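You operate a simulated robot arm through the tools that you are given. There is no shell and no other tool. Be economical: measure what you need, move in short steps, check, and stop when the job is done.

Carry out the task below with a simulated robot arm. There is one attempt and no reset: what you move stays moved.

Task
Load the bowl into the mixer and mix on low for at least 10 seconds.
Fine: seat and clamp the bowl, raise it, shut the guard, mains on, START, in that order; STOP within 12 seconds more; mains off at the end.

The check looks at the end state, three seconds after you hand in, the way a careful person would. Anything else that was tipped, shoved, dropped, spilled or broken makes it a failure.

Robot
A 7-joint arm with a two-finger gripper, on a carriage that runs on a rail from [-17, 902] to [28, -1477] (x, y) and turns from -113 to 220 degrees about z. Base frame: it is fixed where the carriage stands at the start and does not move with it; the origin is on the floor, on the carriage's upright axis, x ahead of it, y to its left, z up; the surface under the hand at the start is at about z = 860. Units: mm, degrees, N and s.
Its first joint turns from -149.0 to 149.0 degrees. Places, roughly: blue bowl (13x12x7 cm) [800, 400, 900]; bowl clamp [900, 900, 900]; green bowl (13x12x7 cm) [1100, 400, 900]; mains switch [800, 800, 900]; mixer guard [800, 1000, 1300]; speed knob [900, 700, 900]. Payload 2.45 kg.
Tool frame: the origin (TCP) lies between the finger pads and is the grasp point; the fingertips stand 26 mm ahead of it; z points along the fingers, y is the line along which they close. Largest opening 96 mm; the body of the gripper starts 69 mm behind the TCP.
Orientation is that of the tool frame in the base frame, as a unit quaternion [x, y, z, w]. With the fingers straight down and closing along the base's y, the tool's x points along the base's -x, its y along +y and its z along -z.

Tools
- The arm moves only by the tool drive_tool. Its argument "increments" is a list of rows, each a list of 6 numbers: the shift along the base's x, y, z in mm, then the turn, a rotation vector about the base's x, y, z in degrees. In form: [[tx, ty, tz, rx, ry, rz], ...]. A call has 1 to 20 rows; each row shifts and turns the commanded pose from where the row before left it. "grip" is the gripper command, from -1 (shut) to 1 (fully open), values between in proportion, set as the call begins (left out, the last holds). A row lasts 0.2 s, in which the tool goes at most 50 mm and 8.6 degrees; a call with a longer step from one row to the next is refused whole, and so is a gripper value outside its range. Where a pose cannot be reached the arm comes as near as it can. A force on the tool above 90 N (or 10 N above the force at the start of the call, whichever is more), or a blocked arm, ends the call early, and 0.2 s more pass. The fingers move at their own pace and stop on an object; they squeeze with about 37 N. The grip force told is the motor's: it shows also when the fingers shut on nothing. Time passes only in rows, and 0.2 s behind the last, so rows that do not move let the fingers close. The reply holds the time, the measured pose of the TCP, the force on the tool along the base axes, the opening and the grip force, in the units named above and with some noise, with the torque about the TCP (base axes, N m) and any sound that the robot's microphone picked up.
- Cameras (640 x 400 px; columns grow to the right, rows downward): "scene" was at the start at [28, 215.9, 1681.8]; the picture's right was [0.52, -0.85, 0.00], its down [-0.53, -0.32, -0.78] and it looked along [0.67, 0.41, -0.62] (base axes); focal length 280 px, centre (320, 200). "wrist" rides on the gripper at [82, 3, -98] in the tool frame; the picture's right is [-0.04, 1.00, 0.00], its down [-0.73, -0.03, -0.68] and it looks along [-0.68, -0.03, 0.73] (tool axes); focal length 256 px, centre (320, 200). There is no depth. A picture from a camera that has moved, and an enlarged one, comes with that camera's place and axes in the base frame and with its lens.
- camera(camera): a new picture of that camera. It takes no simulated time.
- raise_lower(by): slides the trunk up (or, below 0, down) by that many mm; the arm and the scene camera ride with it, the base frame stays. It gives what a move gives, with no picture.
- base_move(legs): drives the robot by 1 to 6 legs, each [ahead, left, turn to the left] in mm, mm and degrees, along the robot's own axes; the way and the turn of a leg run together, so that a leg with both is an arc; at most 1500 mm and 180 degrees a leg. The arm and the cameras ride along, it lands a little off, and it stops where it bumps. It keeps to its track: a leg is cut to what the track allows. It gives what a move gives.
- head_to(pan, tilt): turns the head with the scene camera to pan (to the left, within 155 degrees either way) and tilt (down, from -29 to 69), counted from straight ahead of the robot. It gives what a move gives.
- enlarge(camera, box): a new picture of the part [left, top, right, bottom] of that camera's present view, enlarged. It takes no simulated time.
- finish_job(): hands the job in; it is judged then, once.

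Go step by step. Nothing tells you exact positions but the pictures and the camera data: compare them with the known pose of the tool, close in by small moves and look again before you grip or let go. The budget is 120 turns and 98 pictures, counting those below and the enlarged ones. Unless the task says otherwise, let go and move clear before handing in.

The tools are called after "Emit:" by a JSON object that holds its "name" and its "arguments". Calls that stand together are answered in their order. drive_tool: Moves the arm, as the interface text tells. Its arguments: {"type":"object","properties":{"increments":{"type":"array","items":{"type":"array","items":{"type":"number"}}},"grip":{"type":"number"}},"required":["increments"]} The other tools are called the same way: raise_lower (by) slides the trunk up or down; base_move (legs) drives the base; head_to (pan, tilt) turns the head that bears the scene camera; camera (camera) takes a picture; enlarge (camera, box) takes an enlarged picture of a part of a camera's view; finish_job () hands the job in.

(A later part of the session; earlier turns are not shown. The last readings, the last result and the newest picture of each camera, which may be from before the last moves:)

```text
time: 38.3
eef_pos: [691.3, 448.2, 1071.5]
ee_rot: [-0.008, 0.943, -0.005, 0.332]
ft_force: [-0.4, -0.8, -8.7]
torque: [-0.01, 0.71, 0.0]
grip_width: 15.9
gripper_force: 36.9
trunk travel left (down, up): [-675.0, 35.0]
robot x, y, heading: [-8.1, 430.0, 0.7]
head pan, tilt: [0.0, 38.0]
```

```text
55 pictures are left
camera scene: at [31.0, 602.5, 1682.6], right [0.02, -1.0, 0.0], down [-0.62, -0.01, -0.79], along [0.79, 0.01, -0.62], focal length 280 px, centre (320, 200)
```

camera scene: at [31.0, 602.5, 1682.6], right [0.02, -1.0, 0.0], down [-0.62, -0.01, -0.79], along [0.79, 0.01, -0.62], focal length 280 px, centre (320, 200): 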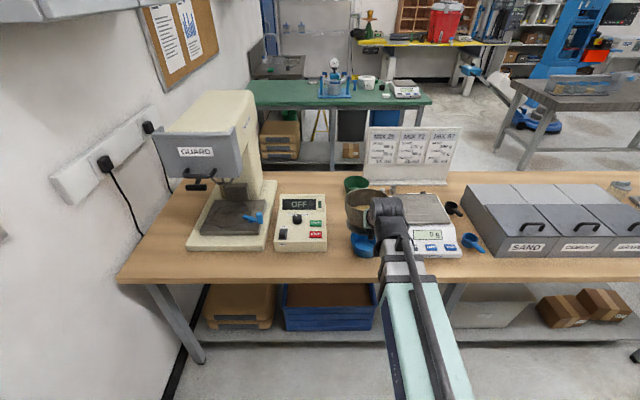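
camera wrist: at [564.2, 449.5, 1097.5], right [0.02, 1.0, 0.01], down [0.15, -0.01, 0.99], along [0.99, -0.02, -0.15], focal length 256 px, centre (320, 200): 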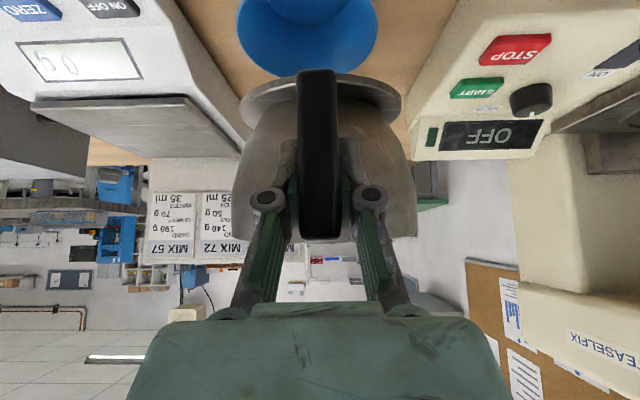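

Emit:
{"name": "drive_tool", "arguments": {"increments": [[8, -1, 0, 0, -0.4, 0], [15, -1, 0, 0, -0.4, 0], [18, -1, 0, 0, -0.4, 0], [20, -1, 0, 0, 0, 0], [20, -1, 0, 0, 0, 0], [20, -1, 0, 0, 0, 0], [20, 0, 0, 0, 0, 0], [20, 0, 0, 0, 0, 0], [20, 0, 0, 0, 0, 0], [18, 0, 0, 0, 0, 0], [14, 0, -5, 0, 0, 0], [7, 0, -12, 0, 0, 0], [0, 0, -15, 0, 0, 0], [0, 0, -18, 0, 0, 0], [0, 0, -18, 0, 0, 0], [0, 0, -18, 0, 0, 0], [0, 0, -15, 0, 0, 0], [0, 0, -14, 0, 0, 0], [0, 0, -10, 0, 0, 0], [0, 0, 0, 0, 0, 0]]}}

Emit:
{"name": "enlarge", "arguments": {"camera": "scene", "box": [320, 160, 420, 270]}}

Emit:
{"name": "camera", "arguments": {"camera": "wrist"}}

```text
time: 42.5
eef_pos: [889.7, 440.8, 948.8]
ee_rot: [-0.008, 0.939, -0.004, 0.343]
ft_force: [-1.5, 0.0, 3.5]
torque: [0.03, -1.05, -0.01]
grip_width: 16.0
gripper_force: 37.1
trunk travel left (down, up): [-675.0, 35.0]
robot x, y, heading: [-9.5, 429.0, 1.0]
head pan, tilt: [0.0, 38.0]
```

```text
3.64 times, centred on (370, 215) of scene
camera zoom: at [29.5, 602.6, 1682.8], right [0.02, -1.0, 0.0], down [-0.62, -0.01, -0.79], along [0.79, 0.01, -0.62], focal length 1017 px, centre (138, 146)
```

zoom: 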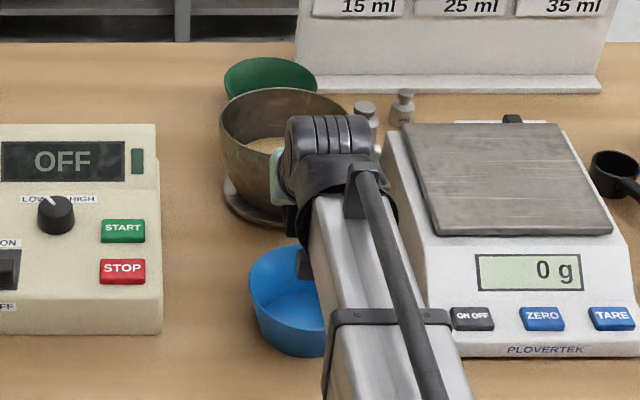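

```text
53 pictures are left
camera wrist: at [762.4, 443.1, 971.2], right [0.02, 1.0, 0.01], down [0.12, -0.01, 0.99], along [0.99, -0.02, -0.12], focal length 256 px, centre (320, 200)
```

wrist: 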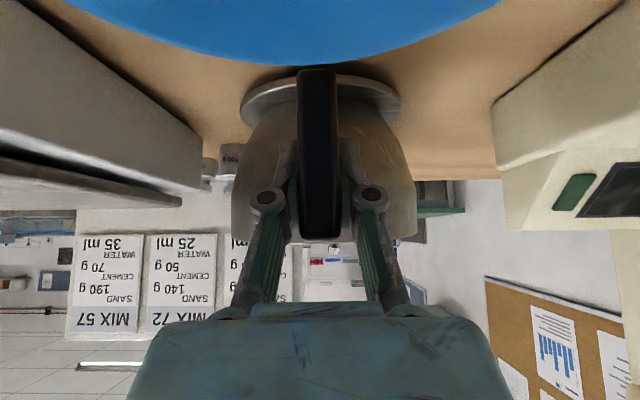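

The far edge of the flange has touched, so the bowl is pitched about 5°. Lowering gently will let it level itself against the table, then I release.

Emit:
{"name": "drive_tool", "arguments": {"increments": [[0, 0, -3, 0, 0, 0], [0, 0, -3, 0, 0, 0], [0, 0, -3, 0, 0, 0], [0, 0, -3, 0, 0, 0], [0, 0, -2, 0, 0, 0], [0, 0, 0, 0, 0, 0]]}}

Emit:
{"name": "camera", "arguments": {"camera": "wrist"}}

```text
time: 43.9
eef_pos: [888.1, 441.4, 934.7]
ee_rot: [-0.007, 0.939, -0.005, 0.343]
ft_force: [-5.1, -0.9, 4.8]
torque: [0.27, -0.96, 0.05]
grip_width: 16.0
gripper_force: 36.4
trunk travel left (down, up): [-675.0, 35.0]
robot x, y, heading: [-10.2, 428.4, 0.9]
head pan, tilt: [0.0, 38.0]
```

```text
52 pictures are left
camera wrist: at [761.8, 443.1, 957.2], right [0.02, 1.0, 0.01], down [0.12, -0.01, 0.99], along [0.99, -0.02, -0.12], focal length 256 px, centre (320, 200)
```

wrist: 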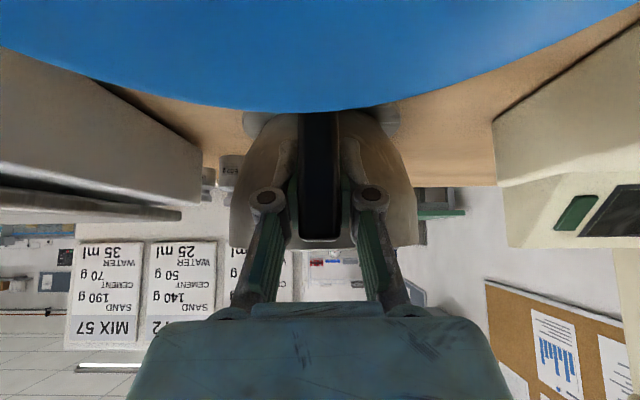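

Emit:
{"name": "drive_tool", "arguments": {"increments": [[0, 0, -2, 0, 0, 0], [0, 0, -2, 0, 0, 0], [0, 0, 0, 0, 0, 0]]}}

```text
time: 44.7
eef_pos: [889.0, 440.9, 932.4]
ee_rot: [-0.008, 0.939, -0.003, 0.343]
ft_force: [-4.5, -2.6, 18.5]
torque: [0.25, 0.14, 0.02]
grip_width: 16.0
gripper_force: 37.5
trunk travel left (down, up): [-675.0, 35.0]
robot x, y, heading: [-6.5, 429.1, 0.9]
head pan, tilt: [0.0, 38.0]
```

Force jumped to 18 N with the torque gone: the bowl is flat. Release and back out.

Emit:
{"name": "drive_tool", "arguments": {"increments": [[0, 0, 1, 0, 0, 0], [0, 0, 0, 0, 0, 0], [0, 0, 0, 0, 0, 0], [-13, 0, 15, 0, 0, 0], [-20, 0, 24, 0, 0, 0], [-26, 0, 31, 0, 0, 0], [-26, 0, 31, 0, 0, 0], [-26, 0, 31, 0, 0, 0], [0, 0, 0, 0, 0, 0]], "grip": 0.25}}

Emit:
{"name": "camera", "arguments": {"camera": "wrist"}}

Emit:
{"name": "enlarge", "arguments": {"camera": "scene", "box": [320, 160, 420, 270]}}

```text
time: 46.7
eef_pos: [777.8, 443.4, 1063.4]
ee_rot: [-0.009, 0.939, -0.003, 0.342]
ft_force: [-0.5, -0.4, 0.1]
torque: [-0.02, -0.01, -0.01]
grip_width: 60.0
gripper_force: 0.0
trunk travel left (down, up): [-675.0, 35.0]
robot x, y, heading: [-9.5, 430.9, 0.9]
head pan, tilt: [0.0, 38.0]
```

```text
51 pictures are left
camera wrist: at [652.0, 444.6, 1085.8], right [0.02, 1.0, 0.01], down [0.12, -0.01, 0.99], along [0.99, -0.02, -0.13], focal length 256 px, centre (320, 200)
```

wrist: 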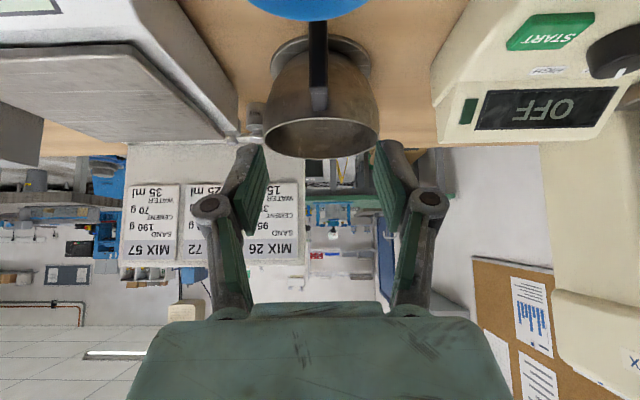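

```text
3.64 times, centred on (370, 215) of scene
camera zoom: at [29.7, 602.7, 1682.6], right [0.02, -1.0, 0.0], down [-0.62, -0.01, -0.79], along [0.79, 0.01, -0.62], focal length 1017 px, centre (138, 146)
```

zoom: 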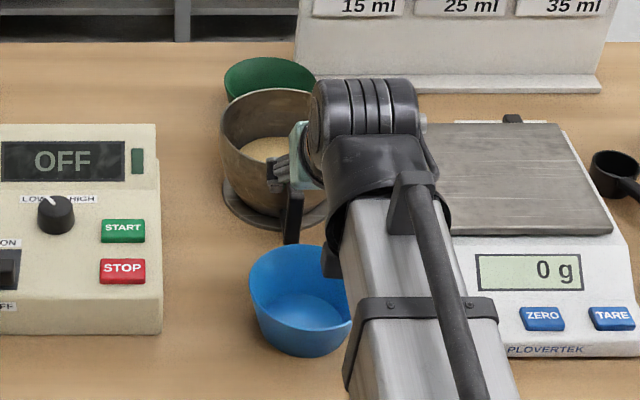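

Bowl is safe and upright. Now I drive to the mixer with the empty gripper to reopen the clamp.

Emit:
{"name": "drive_tool", "arguments": {"increments": [[-20, 0, 20, 0, 0, 0], [-30, 0, 20, 0, 5, 0], [-30, 0, 20, 0, 5, 0], [-20, 0, 20, 0, 5, 0], [0, 0, 0, 0, 5, 0]], "grip": -1}}

Emit:
{"name": "base_move", "arguments": {"legs": [[0, 420, 0]]}}

Emit:
{"name": "camera", "arguments": {"camera": "wrist"}}

```text
time: 47.9
eef_pos: [677.1, 442.2, 1141.3]
ee_rot: [-0.008, 0.985, -0.003, 0.174]
ft_force: [-0.3, -0.6, -0.3]
torque: [0.02, 0.01, -0.03]
grip_width: 0.0
gripper_force: 28.6
trunk travel left (down, up): [-675.0, 35.0]
robot x, y, heading: [-7.7, 430.1, 0.7]
head pan, tilt: [0.0, 38.0]
```

```text
time: 50.5
eef_pos: [670.1, 869.6, 1142.1]
ee_rot: [-0.012, 0.985, -0.002, 0.174]
ft_force: [-0.2, -0.1, 0.3]
torque: [0.02, -0.03, -0.04]
grip_width: 0.1
gripper_force: 28.4
trunk travel left (down, up): [-675.0, 35.0]
robot x, y, heading: [-17.3, 855.8, 1.3]
head pan, tilt: [0.0, 38.0]
```

```text
49 pictures are left
camera wrist: at [558.8, 870.6, 1206.4], right [0.01, 1.0, 0.0], down [0.46, -0.01, 0.89], along [0.89, -0.01, -0.46], focal length 256 px, centre (320, 200)
```

wrist: 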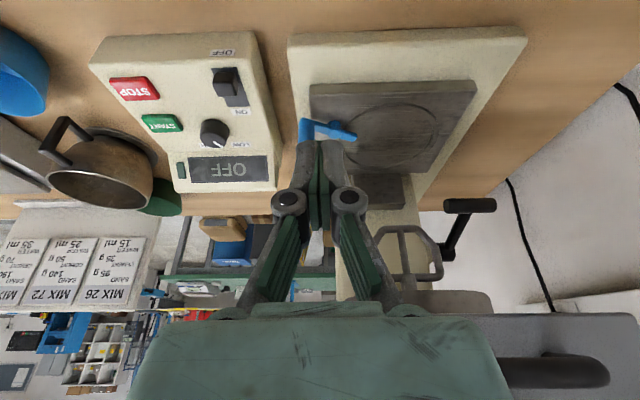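

Emit:
{"name": "enlarge", "arguments": {"camera": "wrist", "box": [280, 60, 500, 220]}}

Emit:
{"name": "enlarge", "arguments": {"camera": "scene", "box": [290, 120, 410, 250]}}

```text
2.50 times, centred on (390, 140) of wrist
camera zoom: at [558.8, 870.6, 1206.4], right [0.01, 1.0, 0.0], down [0.46, -0.01, 0.89], along [0.89, -0.01, -0.46], focal length 640 px, centre (145, 350)
```

zoom: 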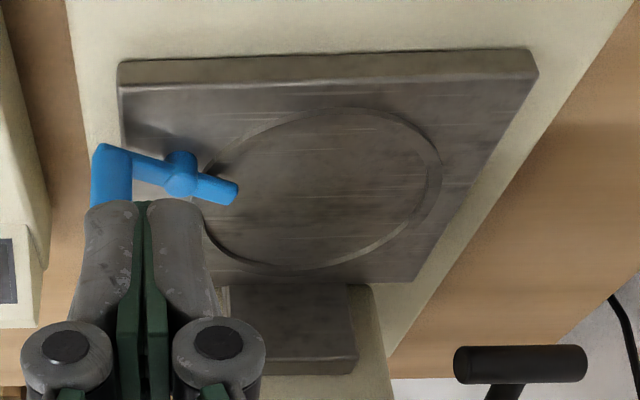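

```text
3.08 times, centred on (350, 185) of scene
camera zoom: at [20.9, 1026.0, 1682.6], right [0.02, -1.0, 0.0], down [-0.62, -0.01, -0.79], along [0.79, 0.02, -0.62], focal length 861 px, centre (228, 246)
```

zoom: 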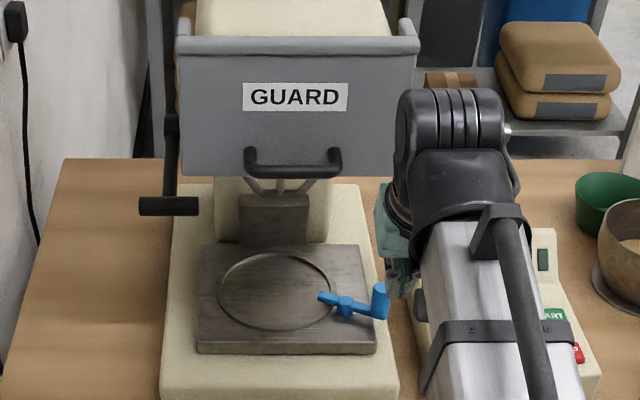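

The lever's tongue now points over the ring (clamped position), with its knob at about (835, 852). I'll push that knob in +x with closed fingers to reopen it.

Emit:
{"name": "drive_tool", "arguments": {"increments": [[20, -4, -16, 0, -5, 0], [20, -4, -16, 0, -5, 0], [20, -4, -20, 0, -5, 0], [15, -4, -22, 0, -5, 0], [15, -2, -28, 0, 0, 0], [15, 0, -30, 0, 0, 0], [8, 0, -20, 0, 0, 0], [0, 0, -10, 0, 0, 0], [0, 0, 0, 0, 0, 0]]}}

Emit:
{"name": "enlarge", "arguments": {"camera": "scene", "box": [290, 120, 410, 250]}}

Emit:
{"name": "camera", "arguments": {"camera": "wrist"}}

```text
time: 52.5
eef_pos: [782.0, 850.7, 979.8]
ee_rot: [-0.012, 0.939, -0.004, 0.343]
ft_force: [0.4, 0.0, -0.1]
torque: [0.01, 0.01, 0.03]
grip_width: 0.0
gripper_force: 28.4
trunk travel left (down, up): [-675.0, 35.0]
robot x, y, heading: [-14.9, 852.0, 1.3]
head pan, tilt: [0.0, 38.0]
```

```text
3.08 times, centred on (350, 185) of scene
camera zoom: at [20.9, 1025.8, 1682.6], right [0.02, -1.0, 0.0], down [-0.62, -0.01, -0.79], along [0.79, 0.02, -0.62], focal length 861 px, centre (228, 246)
```

zoom: 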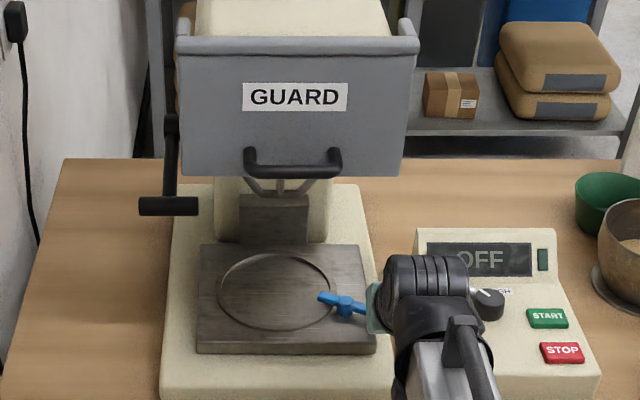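

```text
45 pictures are left
camera wrist: at [655.6, 852.2, 1003.3], right [0.01, 1.0, 0.01], down [0.12, -0.01, 0.99], along [0.99, -0.01, -0.12], focal length 256 px, centre (320, 200)
```

wrist: 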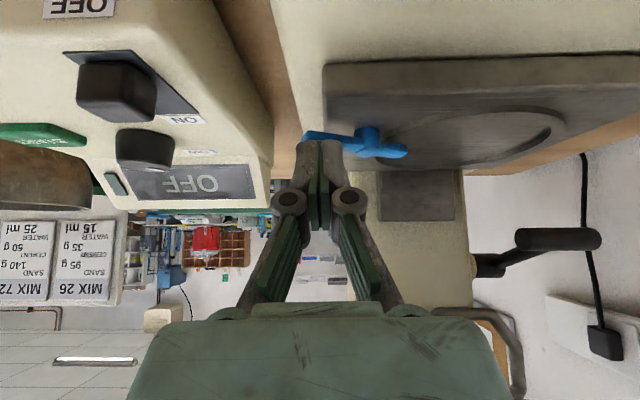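

Emit:
{"name": "drive_tool", "arguments": {"increments": [[4, -4, 0, 0, 0, 0], [8, 0, 0, 0, 0, 0], [8, 0, 0, 0, 0, 0], [8, 0, 0, 0, 0, 0], [8, 2, 0, 0, 0, 0], [8, 3, 0, 0, 0, 0], [8, 4, 0, 0, 0, 0], [8, 5, 0, 0, 0, 0], [0, 0, 0, 0, 0, 0]]}}

Emit:
{"name": "camera", "arguments": {"camera": "wrist"}}

```text
time: 54.5
eef_pos: [842.8, 860.5, 980.4]
ee_rot: [-0.011, 0.94, -0.004, 0.342]
ft_force: [1.0, -0.4, 0.8]
torque: [-0.02, 0.02, -0.01]
grip_width: 0.0
gripper_force: 28.4
trunk travel left (down, up): [-675.0, 35.0]
robot x, y, heading: [-18.9, 853.2, 1.3]
head pan, tilt: [0.0, 38.0]
```

```text
44 pictures are left
camera wrist: at [716.6, 862.0, 1002.9], right [0.01, 1.0, 0.01], down [0.12, -0.01, 0.99], along [0.99, -0.01, -0.12], focal length 256 px, centre (320, 200)
```

wrist: 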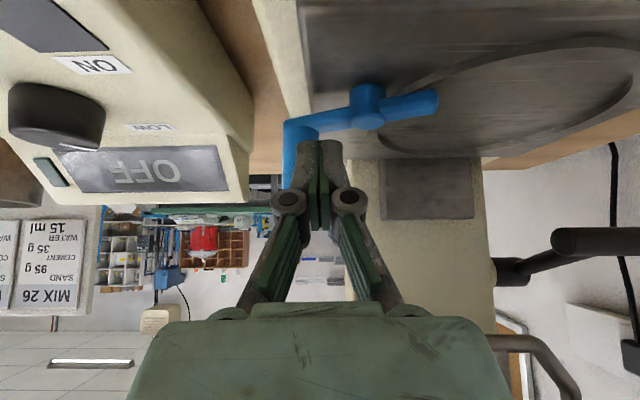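

The lever has turned most of the way. I'll push a little further.

Emit:
{"name": "drive_tool", "arguments": {"increments": [[7, -2, 0, 0, 0, 0], [7, 0, 0, 0, 0, 0], [5, 3, 0, 0, 0, 0], [3, 6, 0, 0, 0, 0], [0, 0, 0, 0, 0, 0]]}}

Emit:
{"name": "drive_tool", "arguments": {"increments": [[-15, -3, 8, 0, 0, 0], [-20, 0, 12, 0, 0, 0], [-25, 0, 20, 0, 0, 0], [-25, 0, 20, 0, 0, 0], [-25, 0, 20, 0, 5, 0], [-20, 0, 20, 0, 5, 0], [-20, 0, 20, 0, 5, 0], [0, 0, 20, 0, 5, 0], [0, 0, 0, 0, 0, 0]]}}

Emit:
{"name": "enlarge", "arguments": {"camera": "wrist", "box": [270, 60, 490, 220]}}

Emit:
{"name": "enlarge", "arguments": {"camera": "scene", "box": [290, 120, 410, 250]}}

```text
time: 55.7
eef_pos: [855.8, 862.2, 980.5]
ee_rot: [-0.009, 0.942, -0.005, 0.336]
ft_force: [-59.4, -30.5, -6.5]
torque: [-0.28, 0.89, -1.05]
grip_width: 0.0
gripper_force: 28.5
trunk travel left (down, up): [-675.0, 35.0]
robot x, y, heading: [-14.9, 855.0, 1.2]
head pan, tilt: [0.0, 38.0]
```

```text
time: 57.7
eef_pos: [713.3, 865.2, 1121.4]
ee_rot: [-0.012, 0.985, -0.002, 0.174]
ft_force: [-0.8, -0.7, 0.1]
torque: [0.0, -0.02, 0.03]
grip_width: 0.1
gripper_force: 28.6
trunk travel left (down, up): [-675.0, 35.0]
robot x, y, heading: [-19.0, 854.5, 1.0]
head pan, tilt: [0.0, 38.0]
```

```text
2.50 times, centred on (380, 140) of wrist
camera zoom: at [602.7, 865.6, 1184.9], right [0.01, 1.0, 0.01], down [0.46, -0.01, 0.89], along [0.89, -0.01, -0.46], focal length 640 px, centre (170, 350)
```

zoom: 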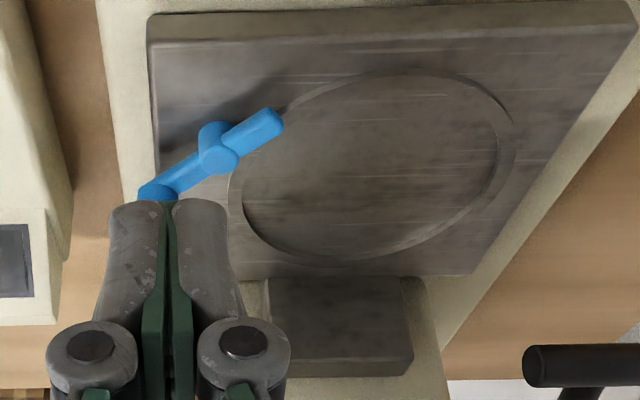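

```text
3.08 times, centred on (350, 185) of scene
camera zoom: at [21.1, 1025.8, 1682.6], right [0.02, -1.0, 0.0], down [-0.62, -0.01, -0.79], along [0.79, 0.02, -0.62], focal length 861 px, centre (228, 246)
```

zoom: 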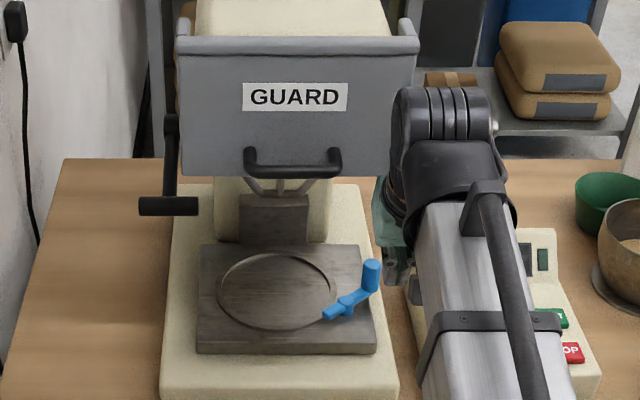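

The lever is back at its open stop. Back to the bowl for the regrasp.

Emit:
{"name": "base_move", "arguments": {"legs": [[0, -418, 0]]}}

Emit:
{"name": "drive_tool", "arguments": {"increments": [[16, 0, -10, 0, -5, 0], [16, 0, -14, 0, -5, 0], [16, 0, -20, 0, -5, 0], [16, 0, -22, 0, -5, 0], [16, 0, -22, 0, 0, 0], [0, 0, 0, 0, 0, 0]], "grip": 0.25}}

Emit:
{"name": "camera", "arguments": {"camera": "wrist"}}

```text
time: 60.3
eef_pos: [721.3, 441.5, 1119.0]
ee_rot: [-0.008, 0.985, -0.002, 0.174]
ft_force: [0.0, -0.5, 0.7]
torque: [-0.01, 0.0, 0.03]
grip_width: 0.0
gripper_force: 28.5
trunk travel left (down, up): [-675.0, 35.0]
robot x, y, heading: [-9.2, 435.3, 0.7]
head pan, tilt: [0.0, 38.0]
```

```text
time: 61.7
eef_pos: [801.3, 444.0, 1030.8]
ee_rot: [-0.007, 0.939, -0.004, 0.343]
ft_force: [0.2, 0.4, 0.1]
torque: [0.03, -0.02, 0.02]
grip_width: 60.1
gripper_force: 0.0
trunk travel left (down, up): [-675.0, 35.0]
robot x, y, heading: [-6.7, 435.0, 0.5]
head pan, tilt: [0.0, 38.0]
```

```text
41 pictures are left
camera wrist: at [675.3, 446.0, 1054.4], right [0.02, 1.0, 0.01], down [0.12, -0.02, 0.99], along [0.99, -0.02, -0.12], focal length 256 px, centre (320, 200)
```

wrist: 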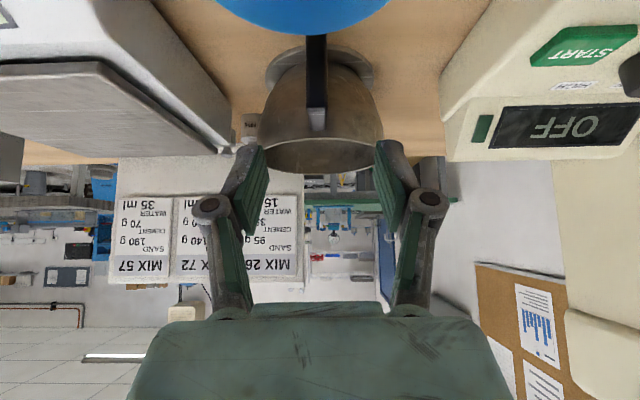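

Emit:
{"name": "drive_tool", "arguments": {"increments": [[17, -2, -20, 0, 0, 0], [17, -2, -20, 0, 0, 0], [18, 0, -20, 0, 0, 0], [17, 0, -19, 0, 0, 0], [17, 0, -17, 0, 0, 0], [0, 0, 0, 0, 0, 0]]}}

Emit:
{"name": "camera", "arguments": {"camera": "wrist"}}

```text
time: 63.1
eef_pos: [887.8, 438.0, 936.6]
ee_rot: [-0.008, 0.939, -0.004, 0.343]
ft_force: [0.2, 0.1, -0.1]
torque: [-0.06, 0.04, -0.02]
grip_width: 59.9
gripper_force: 0.1
trunk travel left (down, up): [-675.0, 35.0]
robot x, y, heading: [-8.7, 436.6, 0.8]
head pan, tilt: [0.0, 38.0]
```

```text
40 pictures are left
camera wrist: at [761.3, 439.6, 959.5], right [0.02, 1.0, 0.01], down [0.12, -0.01, 0.99], along [0.99, -0.02, -0.12], focal length 256 px, centre (320, 200)
```

wrist: 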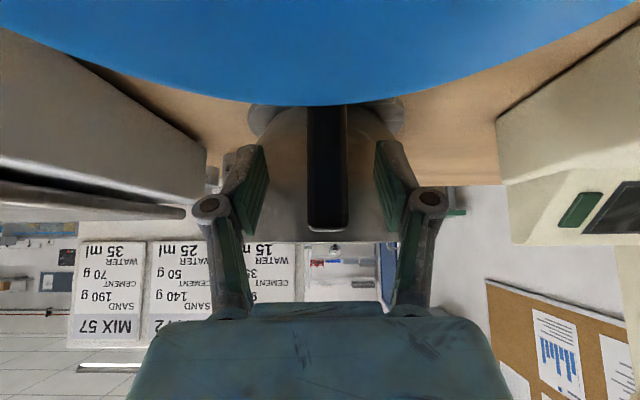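

Emit:
{"name": "drive_tool", "arguments": {"increments": [[1, 4, -2, 0, 0, 0], [0, 0, 0, 0, 0, 0]]}}

Emit:
{"name": "drive_tool", "arguments": {"increments": [[0, 0, 0, 0, 0, 0], [0, 0, 0, 0, 0, 0], [0, 0, 0, 0, 0, 0], [0, 0, 3, 0, 0, 0], [0, 0, 4, 0, 0, 0], [0, 0, 4, 0, 0, 0], [0, 0, 4, 0, 0, 0], [0, 0, 0, 0, 0, 0]], "grip": -1}}

Emit:
{"name": "camera", "arguments": {"camera": "wrist"}}

```text
time: 63.7
eef_pos: [889.1, 441.2, 934.1]
ee_rot: [-0.007, 0.939, -0.005, 0.343]
ft_force: [0.3, 0.0, 0.8]
torque: [0.05, -0.02, -0.03]
grip_width: 59.9
gripper_force: 0.1
trunk travel left (down, up): [-675.0, 35.0]
robot x, y, heading: [-7.1, 437.4, 1.0]
head pan, tilt: [0.0, 38.0]
```

```text
time: 65.5
eef_pos: [888.0, 441.6, 947.9]
ee_rot: [-0.007, 0.94, -0.004, 0.342]
ft_force: [0.5, 1.2, -8.6]
torque: [0.03, 0.75, -0.03]
grip_width: 15.9
gripper_force: 37.5
trunk travel left (down, up): [-675.0, 35.0]
robot x, y, heading: [-8.5, 436.3, 0.8]
head pan, tilt: [0.0, 38.0]
```

```text
39 pictures are left
camera wrist: at [762.8, 443.9, 971.2], right [0.02, 1.0, 0.01], down [0.13, -0.01, 0.99], along [0.99, -0.02, -0.13], focal length 256 px, centre (320, 200)
```

wrist: 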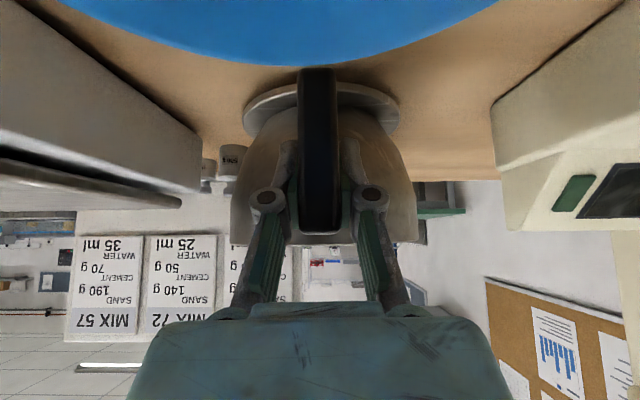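

Regripped well; bowl centre is about 86 mm ahead of the TCP. Same route back to the mixer, entering higher this time.

Emit:
{"name": "drive_tool", "arguments": {"increments": [[0, 0, 8, 0, 0, 0], [0, 0, 12, 0, 0, 0], [0, 0, 15, 0, 0, 0], [0, 0, 15, 0, 0, 0], [0, 0, 15, 0, 0, 0], [0, 0, 15, 0, 0, 0], [0, 0, 15, 0, 0, 0], [0, 0, 10, 0, 0, 0], [-10, 0, 5, 0, 0, 0], [-20, 0, 0, 0, 0, 0], [-20, 0, 0, 0, 0, 0], [-20, 0, 0, 0, 0, 0], [-20, 0, 0, 0, 0, 0], [-20, 0, 0, 0, 0, 0], [-20, 0, 0, 0, 0, 0], [-20, 0, 0, 0, 0, 0], [-20, 0, 0, 0, 0, 0], [-20, 0, 0, 0, 0, 0], [-10, 0, 0, 0, 0, 0], [0, 0, 0, 0, 0, 0]]}}

Emit:
{"name": "base_move", "arguments": {"legs": [[0, 455, 0]]}}

```text
time: 69.7
eef_pos: [688.8, 441.2, 1058.1]
ee_rot: [-0.007, 0.94, -0.005, 0.341]
ft_force: [-0.2, 0.2, -8.8]
torque: [0.01, 0.74, -0.02]
grip_width: 16.0
gripper_force: 37.4
trunk travel left (down, up): [-675.0, 35.0]
robot x, y, heading: [-9.9, 437.1, 1.0]
head pan, tilt: [0.0, 38.0]
```

```text
time: 72.4
eef_pos: [680.7, 896.9, 1057.3]
ee_rot: [-0.011, 0.94, -0.003, 0.342]
ft_force: [0.1, 0.3, -7.8]
torque: [-0.03, 0.75, 0.01]
grip_width: 15.9
gripper_force: 37.3
trunk travel left (down, up): [-675.0, 35.0]
robot x, y, heading: [-18.1, 892.9, 0.9]
head pan, tilt: [0.0, 38.0]
```

Emit:
{"name": "drive_tool", "arguments": {"increments": [[0, 8, 0, 0, 0, 0], [0, 15, -4, 0, 0, 0], [0, 15, -5, 0, 0, 0], [0, 15, -5, 0, 0, 0], [0, 15, -5, 0, 0, 0], [0, 15, -5, 0, 0, 0], [0, 10, 0, 0, 0, 0], [8, 0, 0, 0, 0, 0], [15, 0, 0, 0, 0, 0], [15, 0, 0, 0, 0, 0], [15, 0, 0, 0, 0, 0], [12, 0, 0, 0, 0, 0], [0, 0, 0, 0, 0, 0]]}}

Emit:
{"name": "camera", "arguments": {"camera": "wrist"}}

Emit:
{"name": "enlarge", "arguments": {"camera": "scene", "box": [300, 130, 400, 230]}}

```text
time: 75.2
eef_pos: [745.3, 987.4, 1034.1]
ee_rot: [-0.01, 0.94, -0.004, 0.342]
ft_force: [0.4, 0.6, -8.4]
torque: [0.0, 0.72, -0.01]
grip_width: 15.8
gripper_force: 36.9
trunk travel left (down, up): [-675.0, 35.0]
robot x, y, heading: [-16.7, 887.6, 1.0]
head pan, tilt: [0.0, 38.0]
```

```text
38 pictures are left
camera wrist: at [619.4, 989.0, 1056.6], right [0.02, 1.0, 0.01], down [0.13, -0.01, 0.99], along [0.99, -0.01, -0.13], focal length 256 px, centre (320, 200)
```

wrist: 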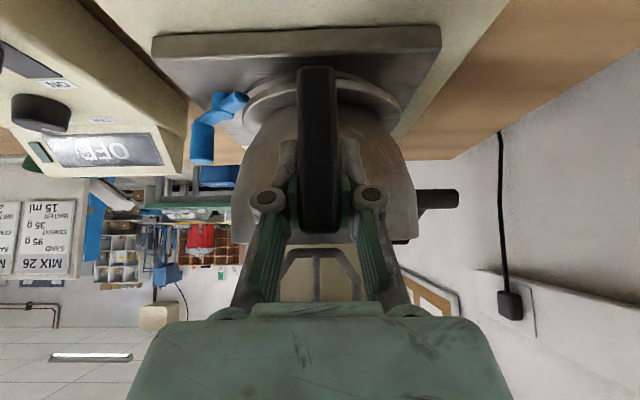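

```text
4.00 times, centred on (350, 180) of scene
camera zoom: at [22.0, 1060.8, 1682.6], right [0.02, -1.0, 0.0], down [-0.62, -0.01, -0.79], along [0.79, 0.01, -0.62], focal length 1119 px, centre (200, 280)
```

zoom: 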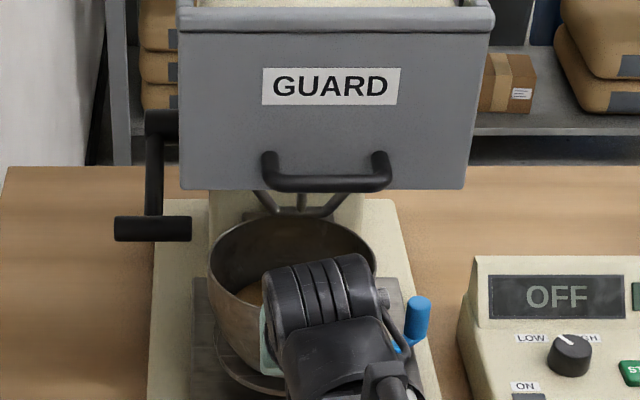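

Emit:
{"name": "drive_tool", "arguments": {"increments": [[8, 0, 0, 0, 0, 0], [10, 0, 0, 0, 0, 0], [10, 0, 0, 0, 0, 0], [10, 0, 0, 0, 0, 0], [10, 0, 0, 0, 0, 0], [8, -2, 0, 0, 0, 0], [6, -4, 0, 0, 0, 0], [0, 0, 0, 0, 0, 0]]}}

Emit:
{"name": "camera", "arguments": {"camera": "wrist"}}

Emit:
{"name": "enlarge", "arguments": {"camera": "scene", "box": [300, 130, 400, 230]}}

```text
time: 77.0
eef_pos: [806.1, 983.8, 1033.9]
ee_rot: [-0.01, 0.939, -0.003, 0.343]
ft_force: [-0.1, -0.1, -8.5]
torque: [0.01, 0.71, -0.01]
grip_width: 16.2
gripper_force: 36.9
trunk travel left (down, up): [-675.0, 35.0]
robot x, y, heading: [-16.0, 892.4, 0.8]
head pan, tilt: [0.0, 38.0]
```

```text
36 pictures are left
camera wrist: at [680.9, 985.1, 1056.8], right [0.02, 1.0, 0.01], down [0.13, -0.01, 0.99], along [0.99, -0.01, -0.13], focal length 256 px, centre (320, 200)
```

wrist: 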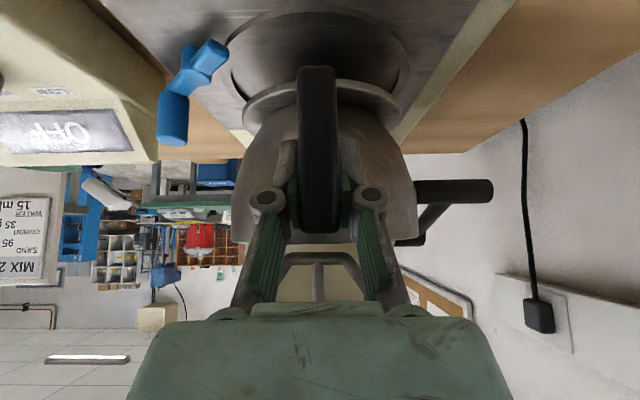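

```text
4.00 times, centred on (350, 180) of scene
camera zoom: at [22.1, 1060.8, 1682.6], right [0.02, -1.0, 0.0], down [-0.62, -0.01, -0.79], along [0.79, 0.01, -0.62], focal length 1119 px, centre (200, 280)
```

zoom: 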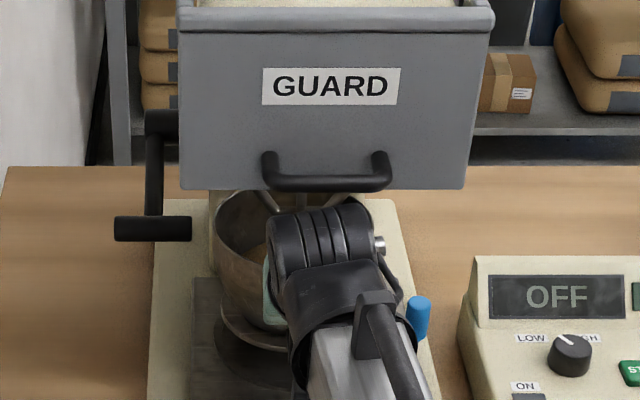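

Ring and flange look aligned in y; I'll nudge +4 mm in x and lower to just above the plate.

Emit:
{"name": "drive_tool", "arguments": {"increments": [[3, 0, -3, 0, 0, 0], [1, 0, -5, 0, 0, 0], [0, 0, -6, 0, 0, 0], [0, 0, -6, 0, 0, 0], [0, 0, -5, 0, 0, 0], [0, 0, 0, 0, 0, 0]]}}

Emit:
{"name": "enlarge", "arguments": {"camera": "wrist", "box": [140, 0, 460, 250]}}

```text
time: 78.4
eef_pos: [812.1, 983.9, 1009.2]
ee_rot: [-0.009, 0.94, -0.004, 0.342]
ft_force: [0.1, -0.5, -8.9]
torque: [-0.03, 0.74, -0.02]
grip_width: 15.9
gripper_force: 37.2
trunk travel left (down, up): [-675.0, 35.0]
robot x, y, heading: [-15.2, 887.3, 1.1]
head pan, tilt: [0.0, 38.0]
```

```text
1.60 times, centred on (300, 125) of wrist
camera zoom: at [685.3, 984.5, 1031.8], right [0.02, 1.0, 0.01], down [0.13, -0.01, 0.99], along [0.99, -0.01, -0.13], focal length 410 px, centre (352, 320)
```

zoom: 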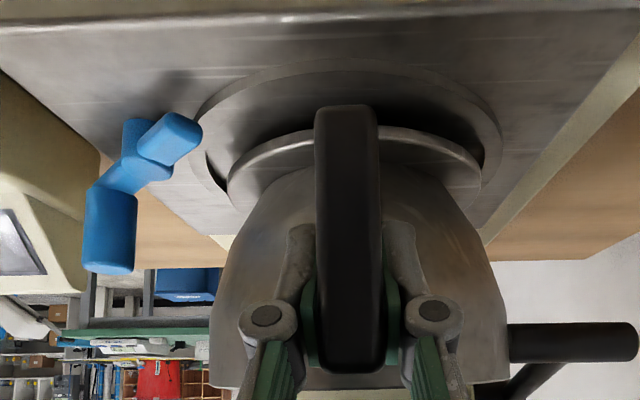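

Emit:
{"name": "drive_tool", "arguments": {"increments": [[-1, -3, -1, 0, 0, 0], [0, 0, -2, 0, 0, 0], [0, 0, -2, 0, 0, 0], [0, 0, 0, 0, 0, 0]]}}

Emit:
{"name": "drive_tool", "arguments": {"increments": [[0, 0, -2, 0, 0, 0], [0, 0, -1.5, 0, 0, 0], [0, 0, -1.5, 0, 0, 0], [0, 0, 0, 0, 0, 0]]}}

Emit:
{"name": "enlarge", "arguments": {"camera": "wrist", "box": [140, 0, 460, 250]}}

```text
time: 79.4
eef_pos: [810.4, 980.9, 1005.7]
ee_rot: [-0.009, 0.939, -0.004, 0.343]
ft_force: [0.5, -0.6, -2.5]
torque: [0.15, -0.48, -0.01]
grip_width: 16.0
gripper_force: 37.3
trunk travel left (down, up): [-675.0, 35.0]
robot x, y, heading: [-17.2, 892.0, 1.1]
head pan, tilt: [0.0, 38.0]
```

```text
time: 80.4
eef_pos: [810.0, 980.4, 1001.1]
ee_rot: [-0.009, 0.939, -0.003, 0.344]
ft_force: [-4.8, -0.9, 5.2]
torque: [0.31, -0.65, 0.0]
grip_width: 16.2
gripper_force: 37.1
trunk travel left (down, up): [-675.0, 35.0]
robot x, y, heading: [-15.0, 890.3, 1.0]
head pan, tilt: [0.0, 38.0]
```

```text
1.60 times, centred on (300, 125) of wrist
camera zoom: at [683.0, 981.7, 1023.2], right [0.02, 1.0, 0.01], down [0.12, -0.01, 0.99], along [0.99, -0.01, -0.12], focal length 410 px, centre (352, 320)
```

zoom: 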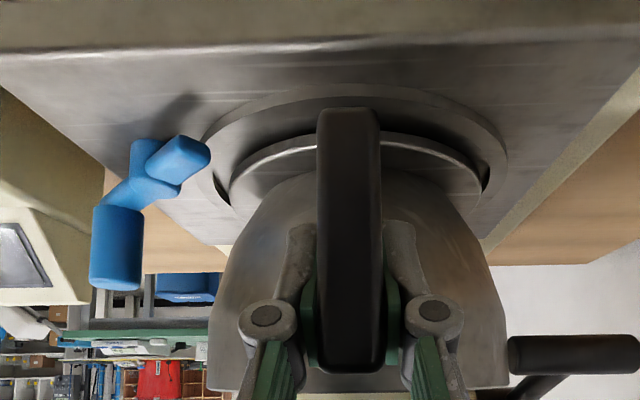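

Contact on the far side only, suggesting the bowl hangs a few degrees nose-down. I'll pitch the tool up 4° and shift −2 mm in x and y, then look at the forces.

Emit:
{"name": "drive_tool", "arguments": {"increments": [[0, 0, 2, 0, -1, 0], [-1, -1, 0, 0, -1, 0], [-1, -1, 0, 0, -1, 0], [0, 0, 0, 0, -1, 0], [0, 0, 0, 0, 0, 0]]}}

Emit:
{"name": "drive_tool", "arguments": {"increments": [[0, 0, -2, 0, 0, 0], [0, 0, -2, 0, 0, 0], [0, 0, 0, 0, 0, 0]]}}

Emit:
{"name": "drive_tool", "arguments": {"increments": [[0, 0, -2, 0, 0, 0], [0, 0, -1, 0, 0, 0], [0, 0, 0, 0, 0, 0]]}}

Emit:
{"name": "enlarge", "arguments": {"camera": "wrist", "box": [140, 0, 460, 250]}}

```text
time: 81.6
eef_pos: [810.1, 979.5, 1002.0]
ee_rot: [-0.01, 0.927, -0.003, 0.374]
ft_force: [-0.2, 0.0, -7.9]
torque: [0.0, 0.79, 0.0]
grip_width: 15.8
gripper_force: 37.2
trunk travel left (down, up): [-675.0, 35.0]
robot x, y, heading: [-16.0, 888.1, 1.0]
head pan, tilt: [0.0, 38.0]
```

```text
time: 82.4
eef_pos: [808.8, 978.6, 998.3]
ee_rot: [-0.009, 0.927, -0.004, 0.374]
ft_force: [0.0, 1.1, -8.1]
torque: [-0.03, 0.76, 0.02]
grip_width: 16.0
gripper_force: 36.7
trunk travel left (down, up): [-675.0, 35.0]
robot x, y, heading: [-17.7, 885.9, 0.8]
head pan, tilt: [0.0, 38.0]
```

```text
time: 83.2
eef_pos: [809.0, 981.2, 994.2]
ee_rot: [-0.009, 0.927, -0.004, 0.375]
ft_force: [0.8, -0.3, -6.4]
torque: [0.05, 0.65, -0.04]
grip_width: 15.8
gripper_force: 36.7
trunk travel left (down, up): [-675.0, 35.0]
robot x, y, heading: [-18.5, 885.3, 0.9]
head pan, tilt: [0.0, 38.0]
```

```text
1.60 times, centred on (300, 125) of wrist
camera zoom: at [680.9, 980.4, 1008.6], right [0.02, 1.0, 0.01], down [0.06, -0.01, 1.0], along [1.0, -0.01, -0.06], focal length 410 px, centre (352, 320)
```

zoom: 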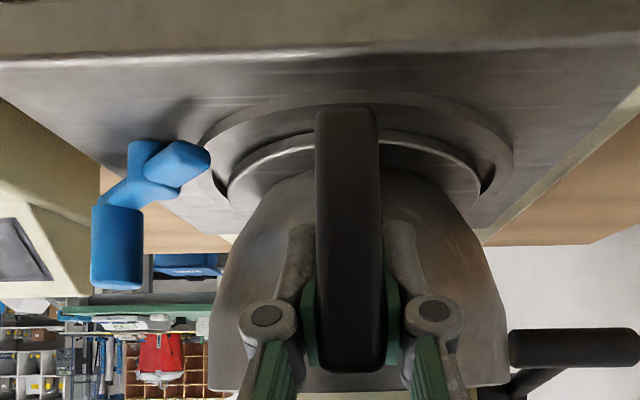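

Emit:
{"name": "drive_tool", "arguments": {"increments": [[0, 0, -1.5, 0, 0, 0], [0, 0, -1, 0, 0, 0], [0, 0, 0, 0, 0, 0]]}}

Emit:
{"name": "enlarge", "arguments": {"camera": "scene", "box": [310, 150, 390, 240]}}

```text
time: 84.0
eef_pos: [808.8, 978.8, 993.4]
ee_rot: [-0.009, 0.926, -0.003, 0.376]
ft_force: [-0.8, 1.4, 8.6]
torque: [0.27, -0.08, 0.04]
grip_width: 16.2
gripper_force: 37.2
trunk travel left (down, up): [-675.0, 35.0]
robot x, y, heading: [-17.5, 888.8, 1.1]
head pan, tilt: [0.0, 38.0]
```

```text
4.44 times, centred on (350, 195) of scene
camera zoom: at [20.0, 1060.6, 1682.8], right [0.02, -1.0, 0.0], down [-0.62, -0.01, -0.79], along [0.79, 0.01, -0.62], focal length 1243 px, centre (187, 222)
```

zoom: 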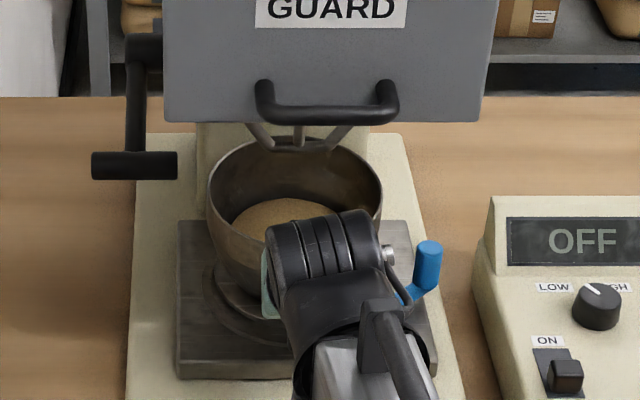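

Firm contact at a height matching the recess floor. I'll nudge sideways to test that the recess walls capture the flange.

Emit:
{"name": "drive_tool", "arguments": {"increments": [[-3, 0, 0.5, 0, 0, 0], [-3, 0, 0, 0, 0, 0], [-2, 0, 0, 0, 0, 0], [0, 0, 0, 0, 0, 0]]}}

Emit:
{"name": "drive_tool", "arguments": {"increments": [[4, 0, 0, 0, 0, 0], [4, 0, 0, 0, 0, 0], [4, 0, 0, 0, 0, 0], [3, 0, 0, 0, 0, 0], [0, 0, 0, 0, 0, 0]]}}

```text
time: 85.0
eef_pos: [800.2, 978.9, 993.2]
ee_rot: [-0.009, 0.927, -0.003, 0.375]
ft_force: [4.7, 0.5, 10.2]
torque: [0.07, -0.29, -0.04]
grip_width: 16.0
gripper_force: 36.9
trunk travel left (down, up): [-675.0, 35.0]
robot x, y, heading: [-14.2, 889.8, 0.6]
head pan, tilt: [0.0, 38.0]
```

```text
time: 86.2
eef_pos: [813.4, 979.4, 992.4]
ee_rot: [-0.009, 0.927, -0.004, 0.376]
ft_force: [-7.1, -0.2, 9.6]
torque: [0.29, -0.63, 0.06]
grip_width: 16.2
gripper_force: 37.0
trunk travel left (down, up): [-675.0, 35.0]
robot x, y, heading: [-18.2, 887.1, 0.9]
head pan, tilt: [0.0, 38.0]
```

Emit:
{"name": "drive_tool", "arguments": {"increments": [[3, 0, 0, 0, 0, 0], [3, 0, 0, 0, 0, 0], [0, 0, 0, 0, 0, 0]]}}

Emit:
{"name": "enlarge", "arguments": {"camera": "wrist", "box": [140, 0, 460, 250]}}

```text
time: 87.0
eef_pos: [820.1, 977.6, 993.1]
ee_rot: [-0.01, 0.927, -0.003, 0.376]
ft_force: [-6.7, -0.1, 8.5]
torque: [0.32, -0.53, 0.09]
grip_width: 16.2
gripper_force: 36.8
trunk travel left (down, up): [-675.0, 35.0]
robot x, y, heading: [-16.5, 891.2, 1.0]
head pan, tilt: [0.0, 38.0]
```

```text
1.60 times, centred on (300, 125) of wrist
camera zoom: at [692.0, 979.1, 1007.1], right [0.02, 1.0, 0.01], down [0.05, -0.01, 1.0], along [1.0, -0.01, -0.05], focal length 410 px, centre (352, 320)
```

zoom: 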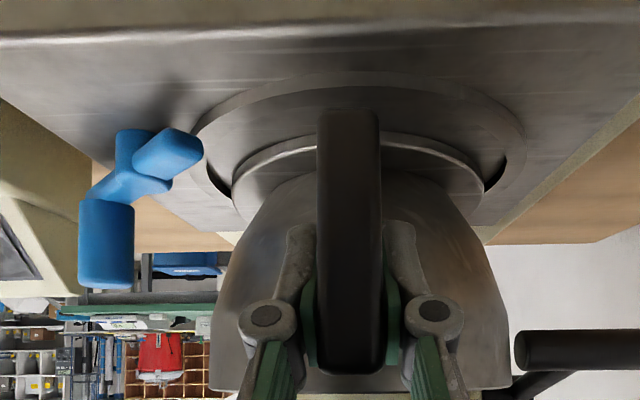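

The flange slides without dropping in, likely because of a small pitch error in the grip. I'll centre at x≈806 and let the gripper open slightly so the bowl settles flat on its own.

Emit:
{"name": "drive_tool", "arguments": {"increments": [[-4, 0, 0.5, 0, 0, 0], [-4, 1, 0, 0, 0, 0], [-4, 0, 0, 0, 0, 0], [-2, 0, 0, 0, 0, 0], [0, 0, 0, 0, 0, 0]]}}

Emit:
{"name": "drive_tool", "arguments": {"increments": [[0, 0, 0, 0, 0, 0], [0, 0, 0, 0, 0, 0], [0, 0, 0, 0, 0, 0]], "grip": -0.4}}

Emit:
{"name": "enlarge", "arguments": {"camera": "wrist", "box": [140, 0, 460, 250]}}

```text
time: 88.2
eef_pos: [807.1, 979.9, 991.8]
ee_rot: [-0.009, 0.927, -0.004, 0.374]
ft_force: [2.3, 0.5, 0.3]
torque: [0.07, 0.24, 0.07]
grip_width: 15.9
gripper_force: 36.8
trunk travel left (down, up): [-675.0, 35.0]
robot x, y, heading: [-19.5, 888.3, 0.8]
head pan, tilt: [0.0, 38.0]
```

```text
time: 89.0
eef_pos: [806.2, 980.3, 993.1]
ee_rot: [-0.009, 0.927, -0.004, 0.374]
ft_force: [0.3, 0.0, -0.9]
torque: [-0.02, 0.0, 0.01]
grip_width: 28.4
gripper_force: 0.0
trunk travel left (down, up): [-675.0, 35.0]
robot x, y, heading: [-18.8, 888.9, 1.1]
head pan, tilt: [0.0, 38.0]
```

```text
1.60 times, centred on (300, 125) of wrist
camera zoom: at [679.0, 980.8, 1007.3], right [0.02, 1.0, 0.01], down [0.06, -0.01, 1.0], along [1.0, -0.01, -0.06], focal length 410 px, centre (352, 320)
```

zoom: 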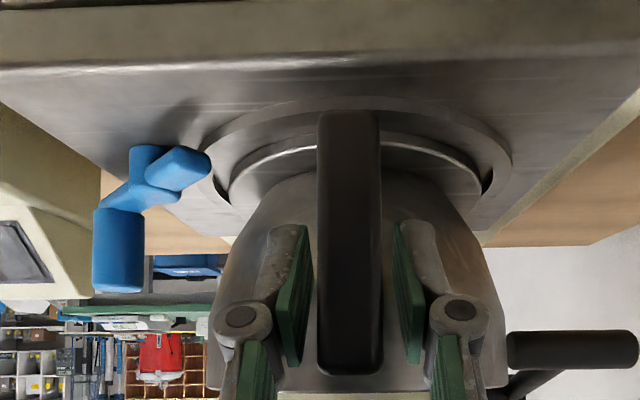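

Bowl released upright. I'll back out along the tool axis and look.

Emit:
{"name": "drive_tool", "arguments": {"increments": [[0, 0, 0, 0, 0, 0], [-10, 0, 10, 0, 0, 0], [-20, 0, 20, 0, 0, 0], [-28, 0, 28, 0, 0, 0], [-28, -4, 28, 0, 0, 0], [-10, -10, 28, 0, 5, 0], [0, -10, 20, 0, 5, 0], [0, 0, 0, 0, 5, 0], [0, 0, 0, 0, 5, 0], [0, 0, 0, 0, 0, 0]], "grip": 0.25}}

Emit:
{"name": "enlarge", "arguments": {"camera": "wrist", "box": [240, 40, 500, 260]}}

Emit:
{"name": "enlarge", "arguments": {"camera": "scene", "box": [310, 150, 390, 240]}}

```text
time: 91.2
eef_pos: [709.2, 955.8, 1127.1]
ee_rot: [-0.01, 0.978, -0.002, 0.208]
ft_force: [-1.7, -0.2, -0.3]
torque: [-0.01, -0.18, 0.03]
grip_width: 59.9
gripper_force: 0.1
trunk travel left (down, up): [-675.0, 35.0]
robot x, y, heading: [-14.6, 886.1, 0.8]
head pan, tilt: [0.0, 38.0]
```

```text
1.82 times, centred on (370, 150) of wrist
camera zoom: at [594.6, 957.1, 1183.8], right [0.02, 1.0, 0.01], down [0.39, -0.01, 0.92], along [0.92, -0.01, -0.4], focal length 465 px, centre (229, 291)
```

zoom: 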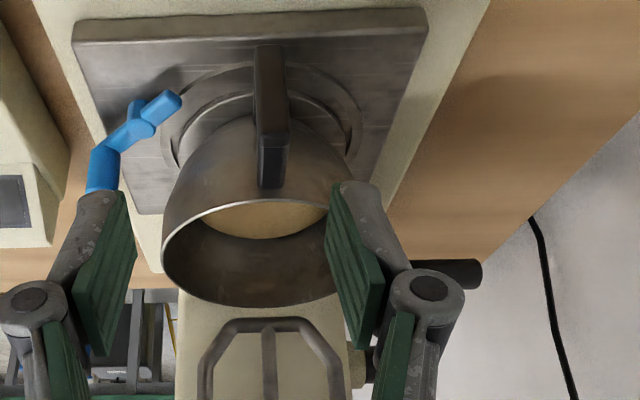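

```text
4.44 times, centred on (350, 195) of scene
camera zoom: at [20.7, 1060.7, 1682.6], right [0.02, -1.0, 0.0], down [-0.62, -0.01, -0.79], along [0.79, 0.01, -0.62], focal length 1243 px, centre (187, 222)
```

zoom: 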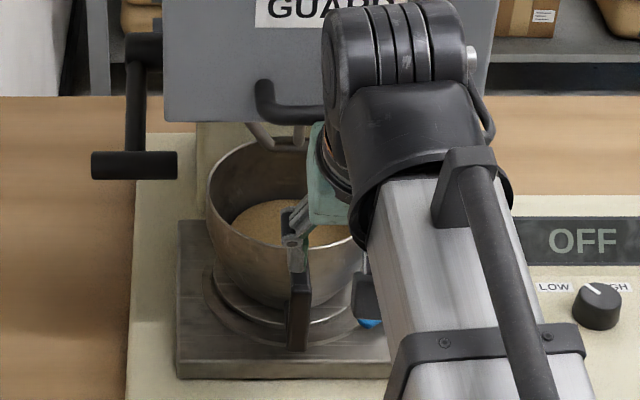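

Emit:
{"name": "drive_tool", "arguments": {"increments": [[-20, -20, 0, 0, 0, 0], [-10, -40, 0, 0, 0, 0], [0, -45, 0, 0, 0, 0], [0, -45, 0, 0, 0, 0], [0, -45, 0, 0, 0, 0], [0, 0, 0, 0, 0, 0]]}}

Emit:
{"name": "enlarge", "arguments": {"camera": "scene", "box": [320, 175, 385, 240]}}

Emit:
{"name": "enlarge", "arguments": {"camera": "wrist", "box": [400, 40, 580, 220]}}

```text
time: 92.6
eef_pos: [681.2, 760.0, 1127.4]
ee_rot: [-0.011, 0.978, -0.002, 0.208]
ft_force: [-0.9, -0.2, 1.2]
torque: [-0.01, 0.02, 0.03]
grip_width: 59.9
gripper_force: 0.1
trunk travel left (down, up): [-675.0, 35.0]
robot x, y, heading: [-15.5, 890.5, 1.1]
head pan, tilt: [0.0, 38.0]
```

```text
6.15 times, centred on (352, 208) of scene
camera zoom: at [21.0, 1060.5, 1682.6], right [0.02, -1.0, 0.0], down [-0.62, -0.01, -0.79], along [0.79, 0.01, -0.62], focal length 1721 px, centre (120, 154)
```

zoom: 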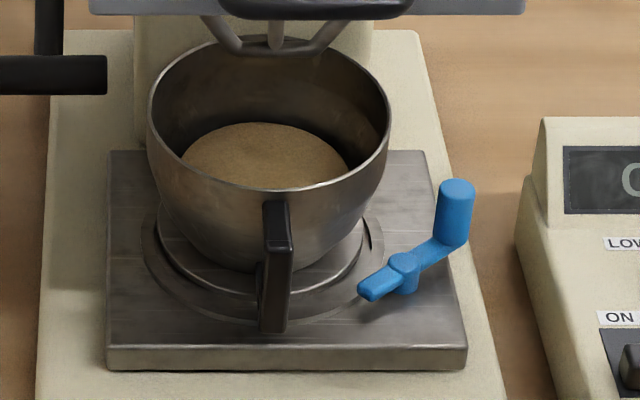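

```text
2.22 times, centred on (490, 130) of wrist
camera zoom: at [564.7, 760.0, 1184.5], right [0.02, 1.0, 0.01], down [0.39, -0.01, 0.92], along [0.92, -0.01, -0.39], focal length 569 px, centre (-58, 356)
```

zoom: 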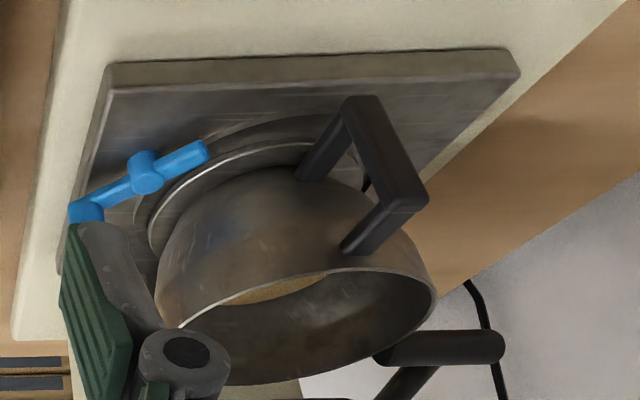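

From this view the flange sits about 11 mm too far back (+x) relative to the ring. I'll regrip the handle lightly and draw the bowl back until it drops into the recess.

Emit:
{"name": "drive_tool", "arguments": {"increments": [[0, 45, 0, 0, 0, 0], [0, 45, 0, 0, 0, 0], [0, 45, 0, 0, -5, 0], [5, 40, 0, 0, -5, 0], [10, 25, -10, 0, -5, 0], [12, 15, -18, 0, -5, 0], [15, 5, -20, 0, 0, 0], [18, 0, -20, 0, 0, 0], [20, 0, -20, 0, 0, 0], [20, 0, -20, 0, 0, 0], [18, 0, -18, 0, 0, 0], [7, 0, -8, 0, 0, 0], [0, 0, 0, 0, 0, 0]]}}

Emit:
{"name": "camera", "arguments": {"camera": "wrist"}}

```text
time: 95.4
eef_pos: [805.5, 981.0, 993.7]
ee_rot: [-0.009, 0.927, -0.004, 0.374]
ft_force: [0.9, 0.6, -0.1]
torque: [0.02, -0.01, 0.0]
grip_width: 59.7
gripper_force: 0.0
trunk travel left (down, up): [-675.0, 35.0]
robot x, y, heading: [-15.1, 888.5, 1.0]
head pan, tilt: [0.0, 38.0]
```

```text
24 pictures are left
camera wrist: at [678.1, 982.3, 1008.1], right [0.02, 1.0, 0.01], down [0.06, -0.01, 1.0], along [1.0, -0.01, -0.06], focal length 256 px, centre (320, 200)
```

wrist: 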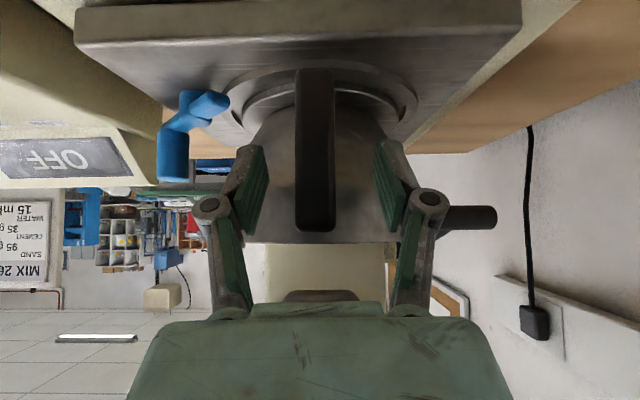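

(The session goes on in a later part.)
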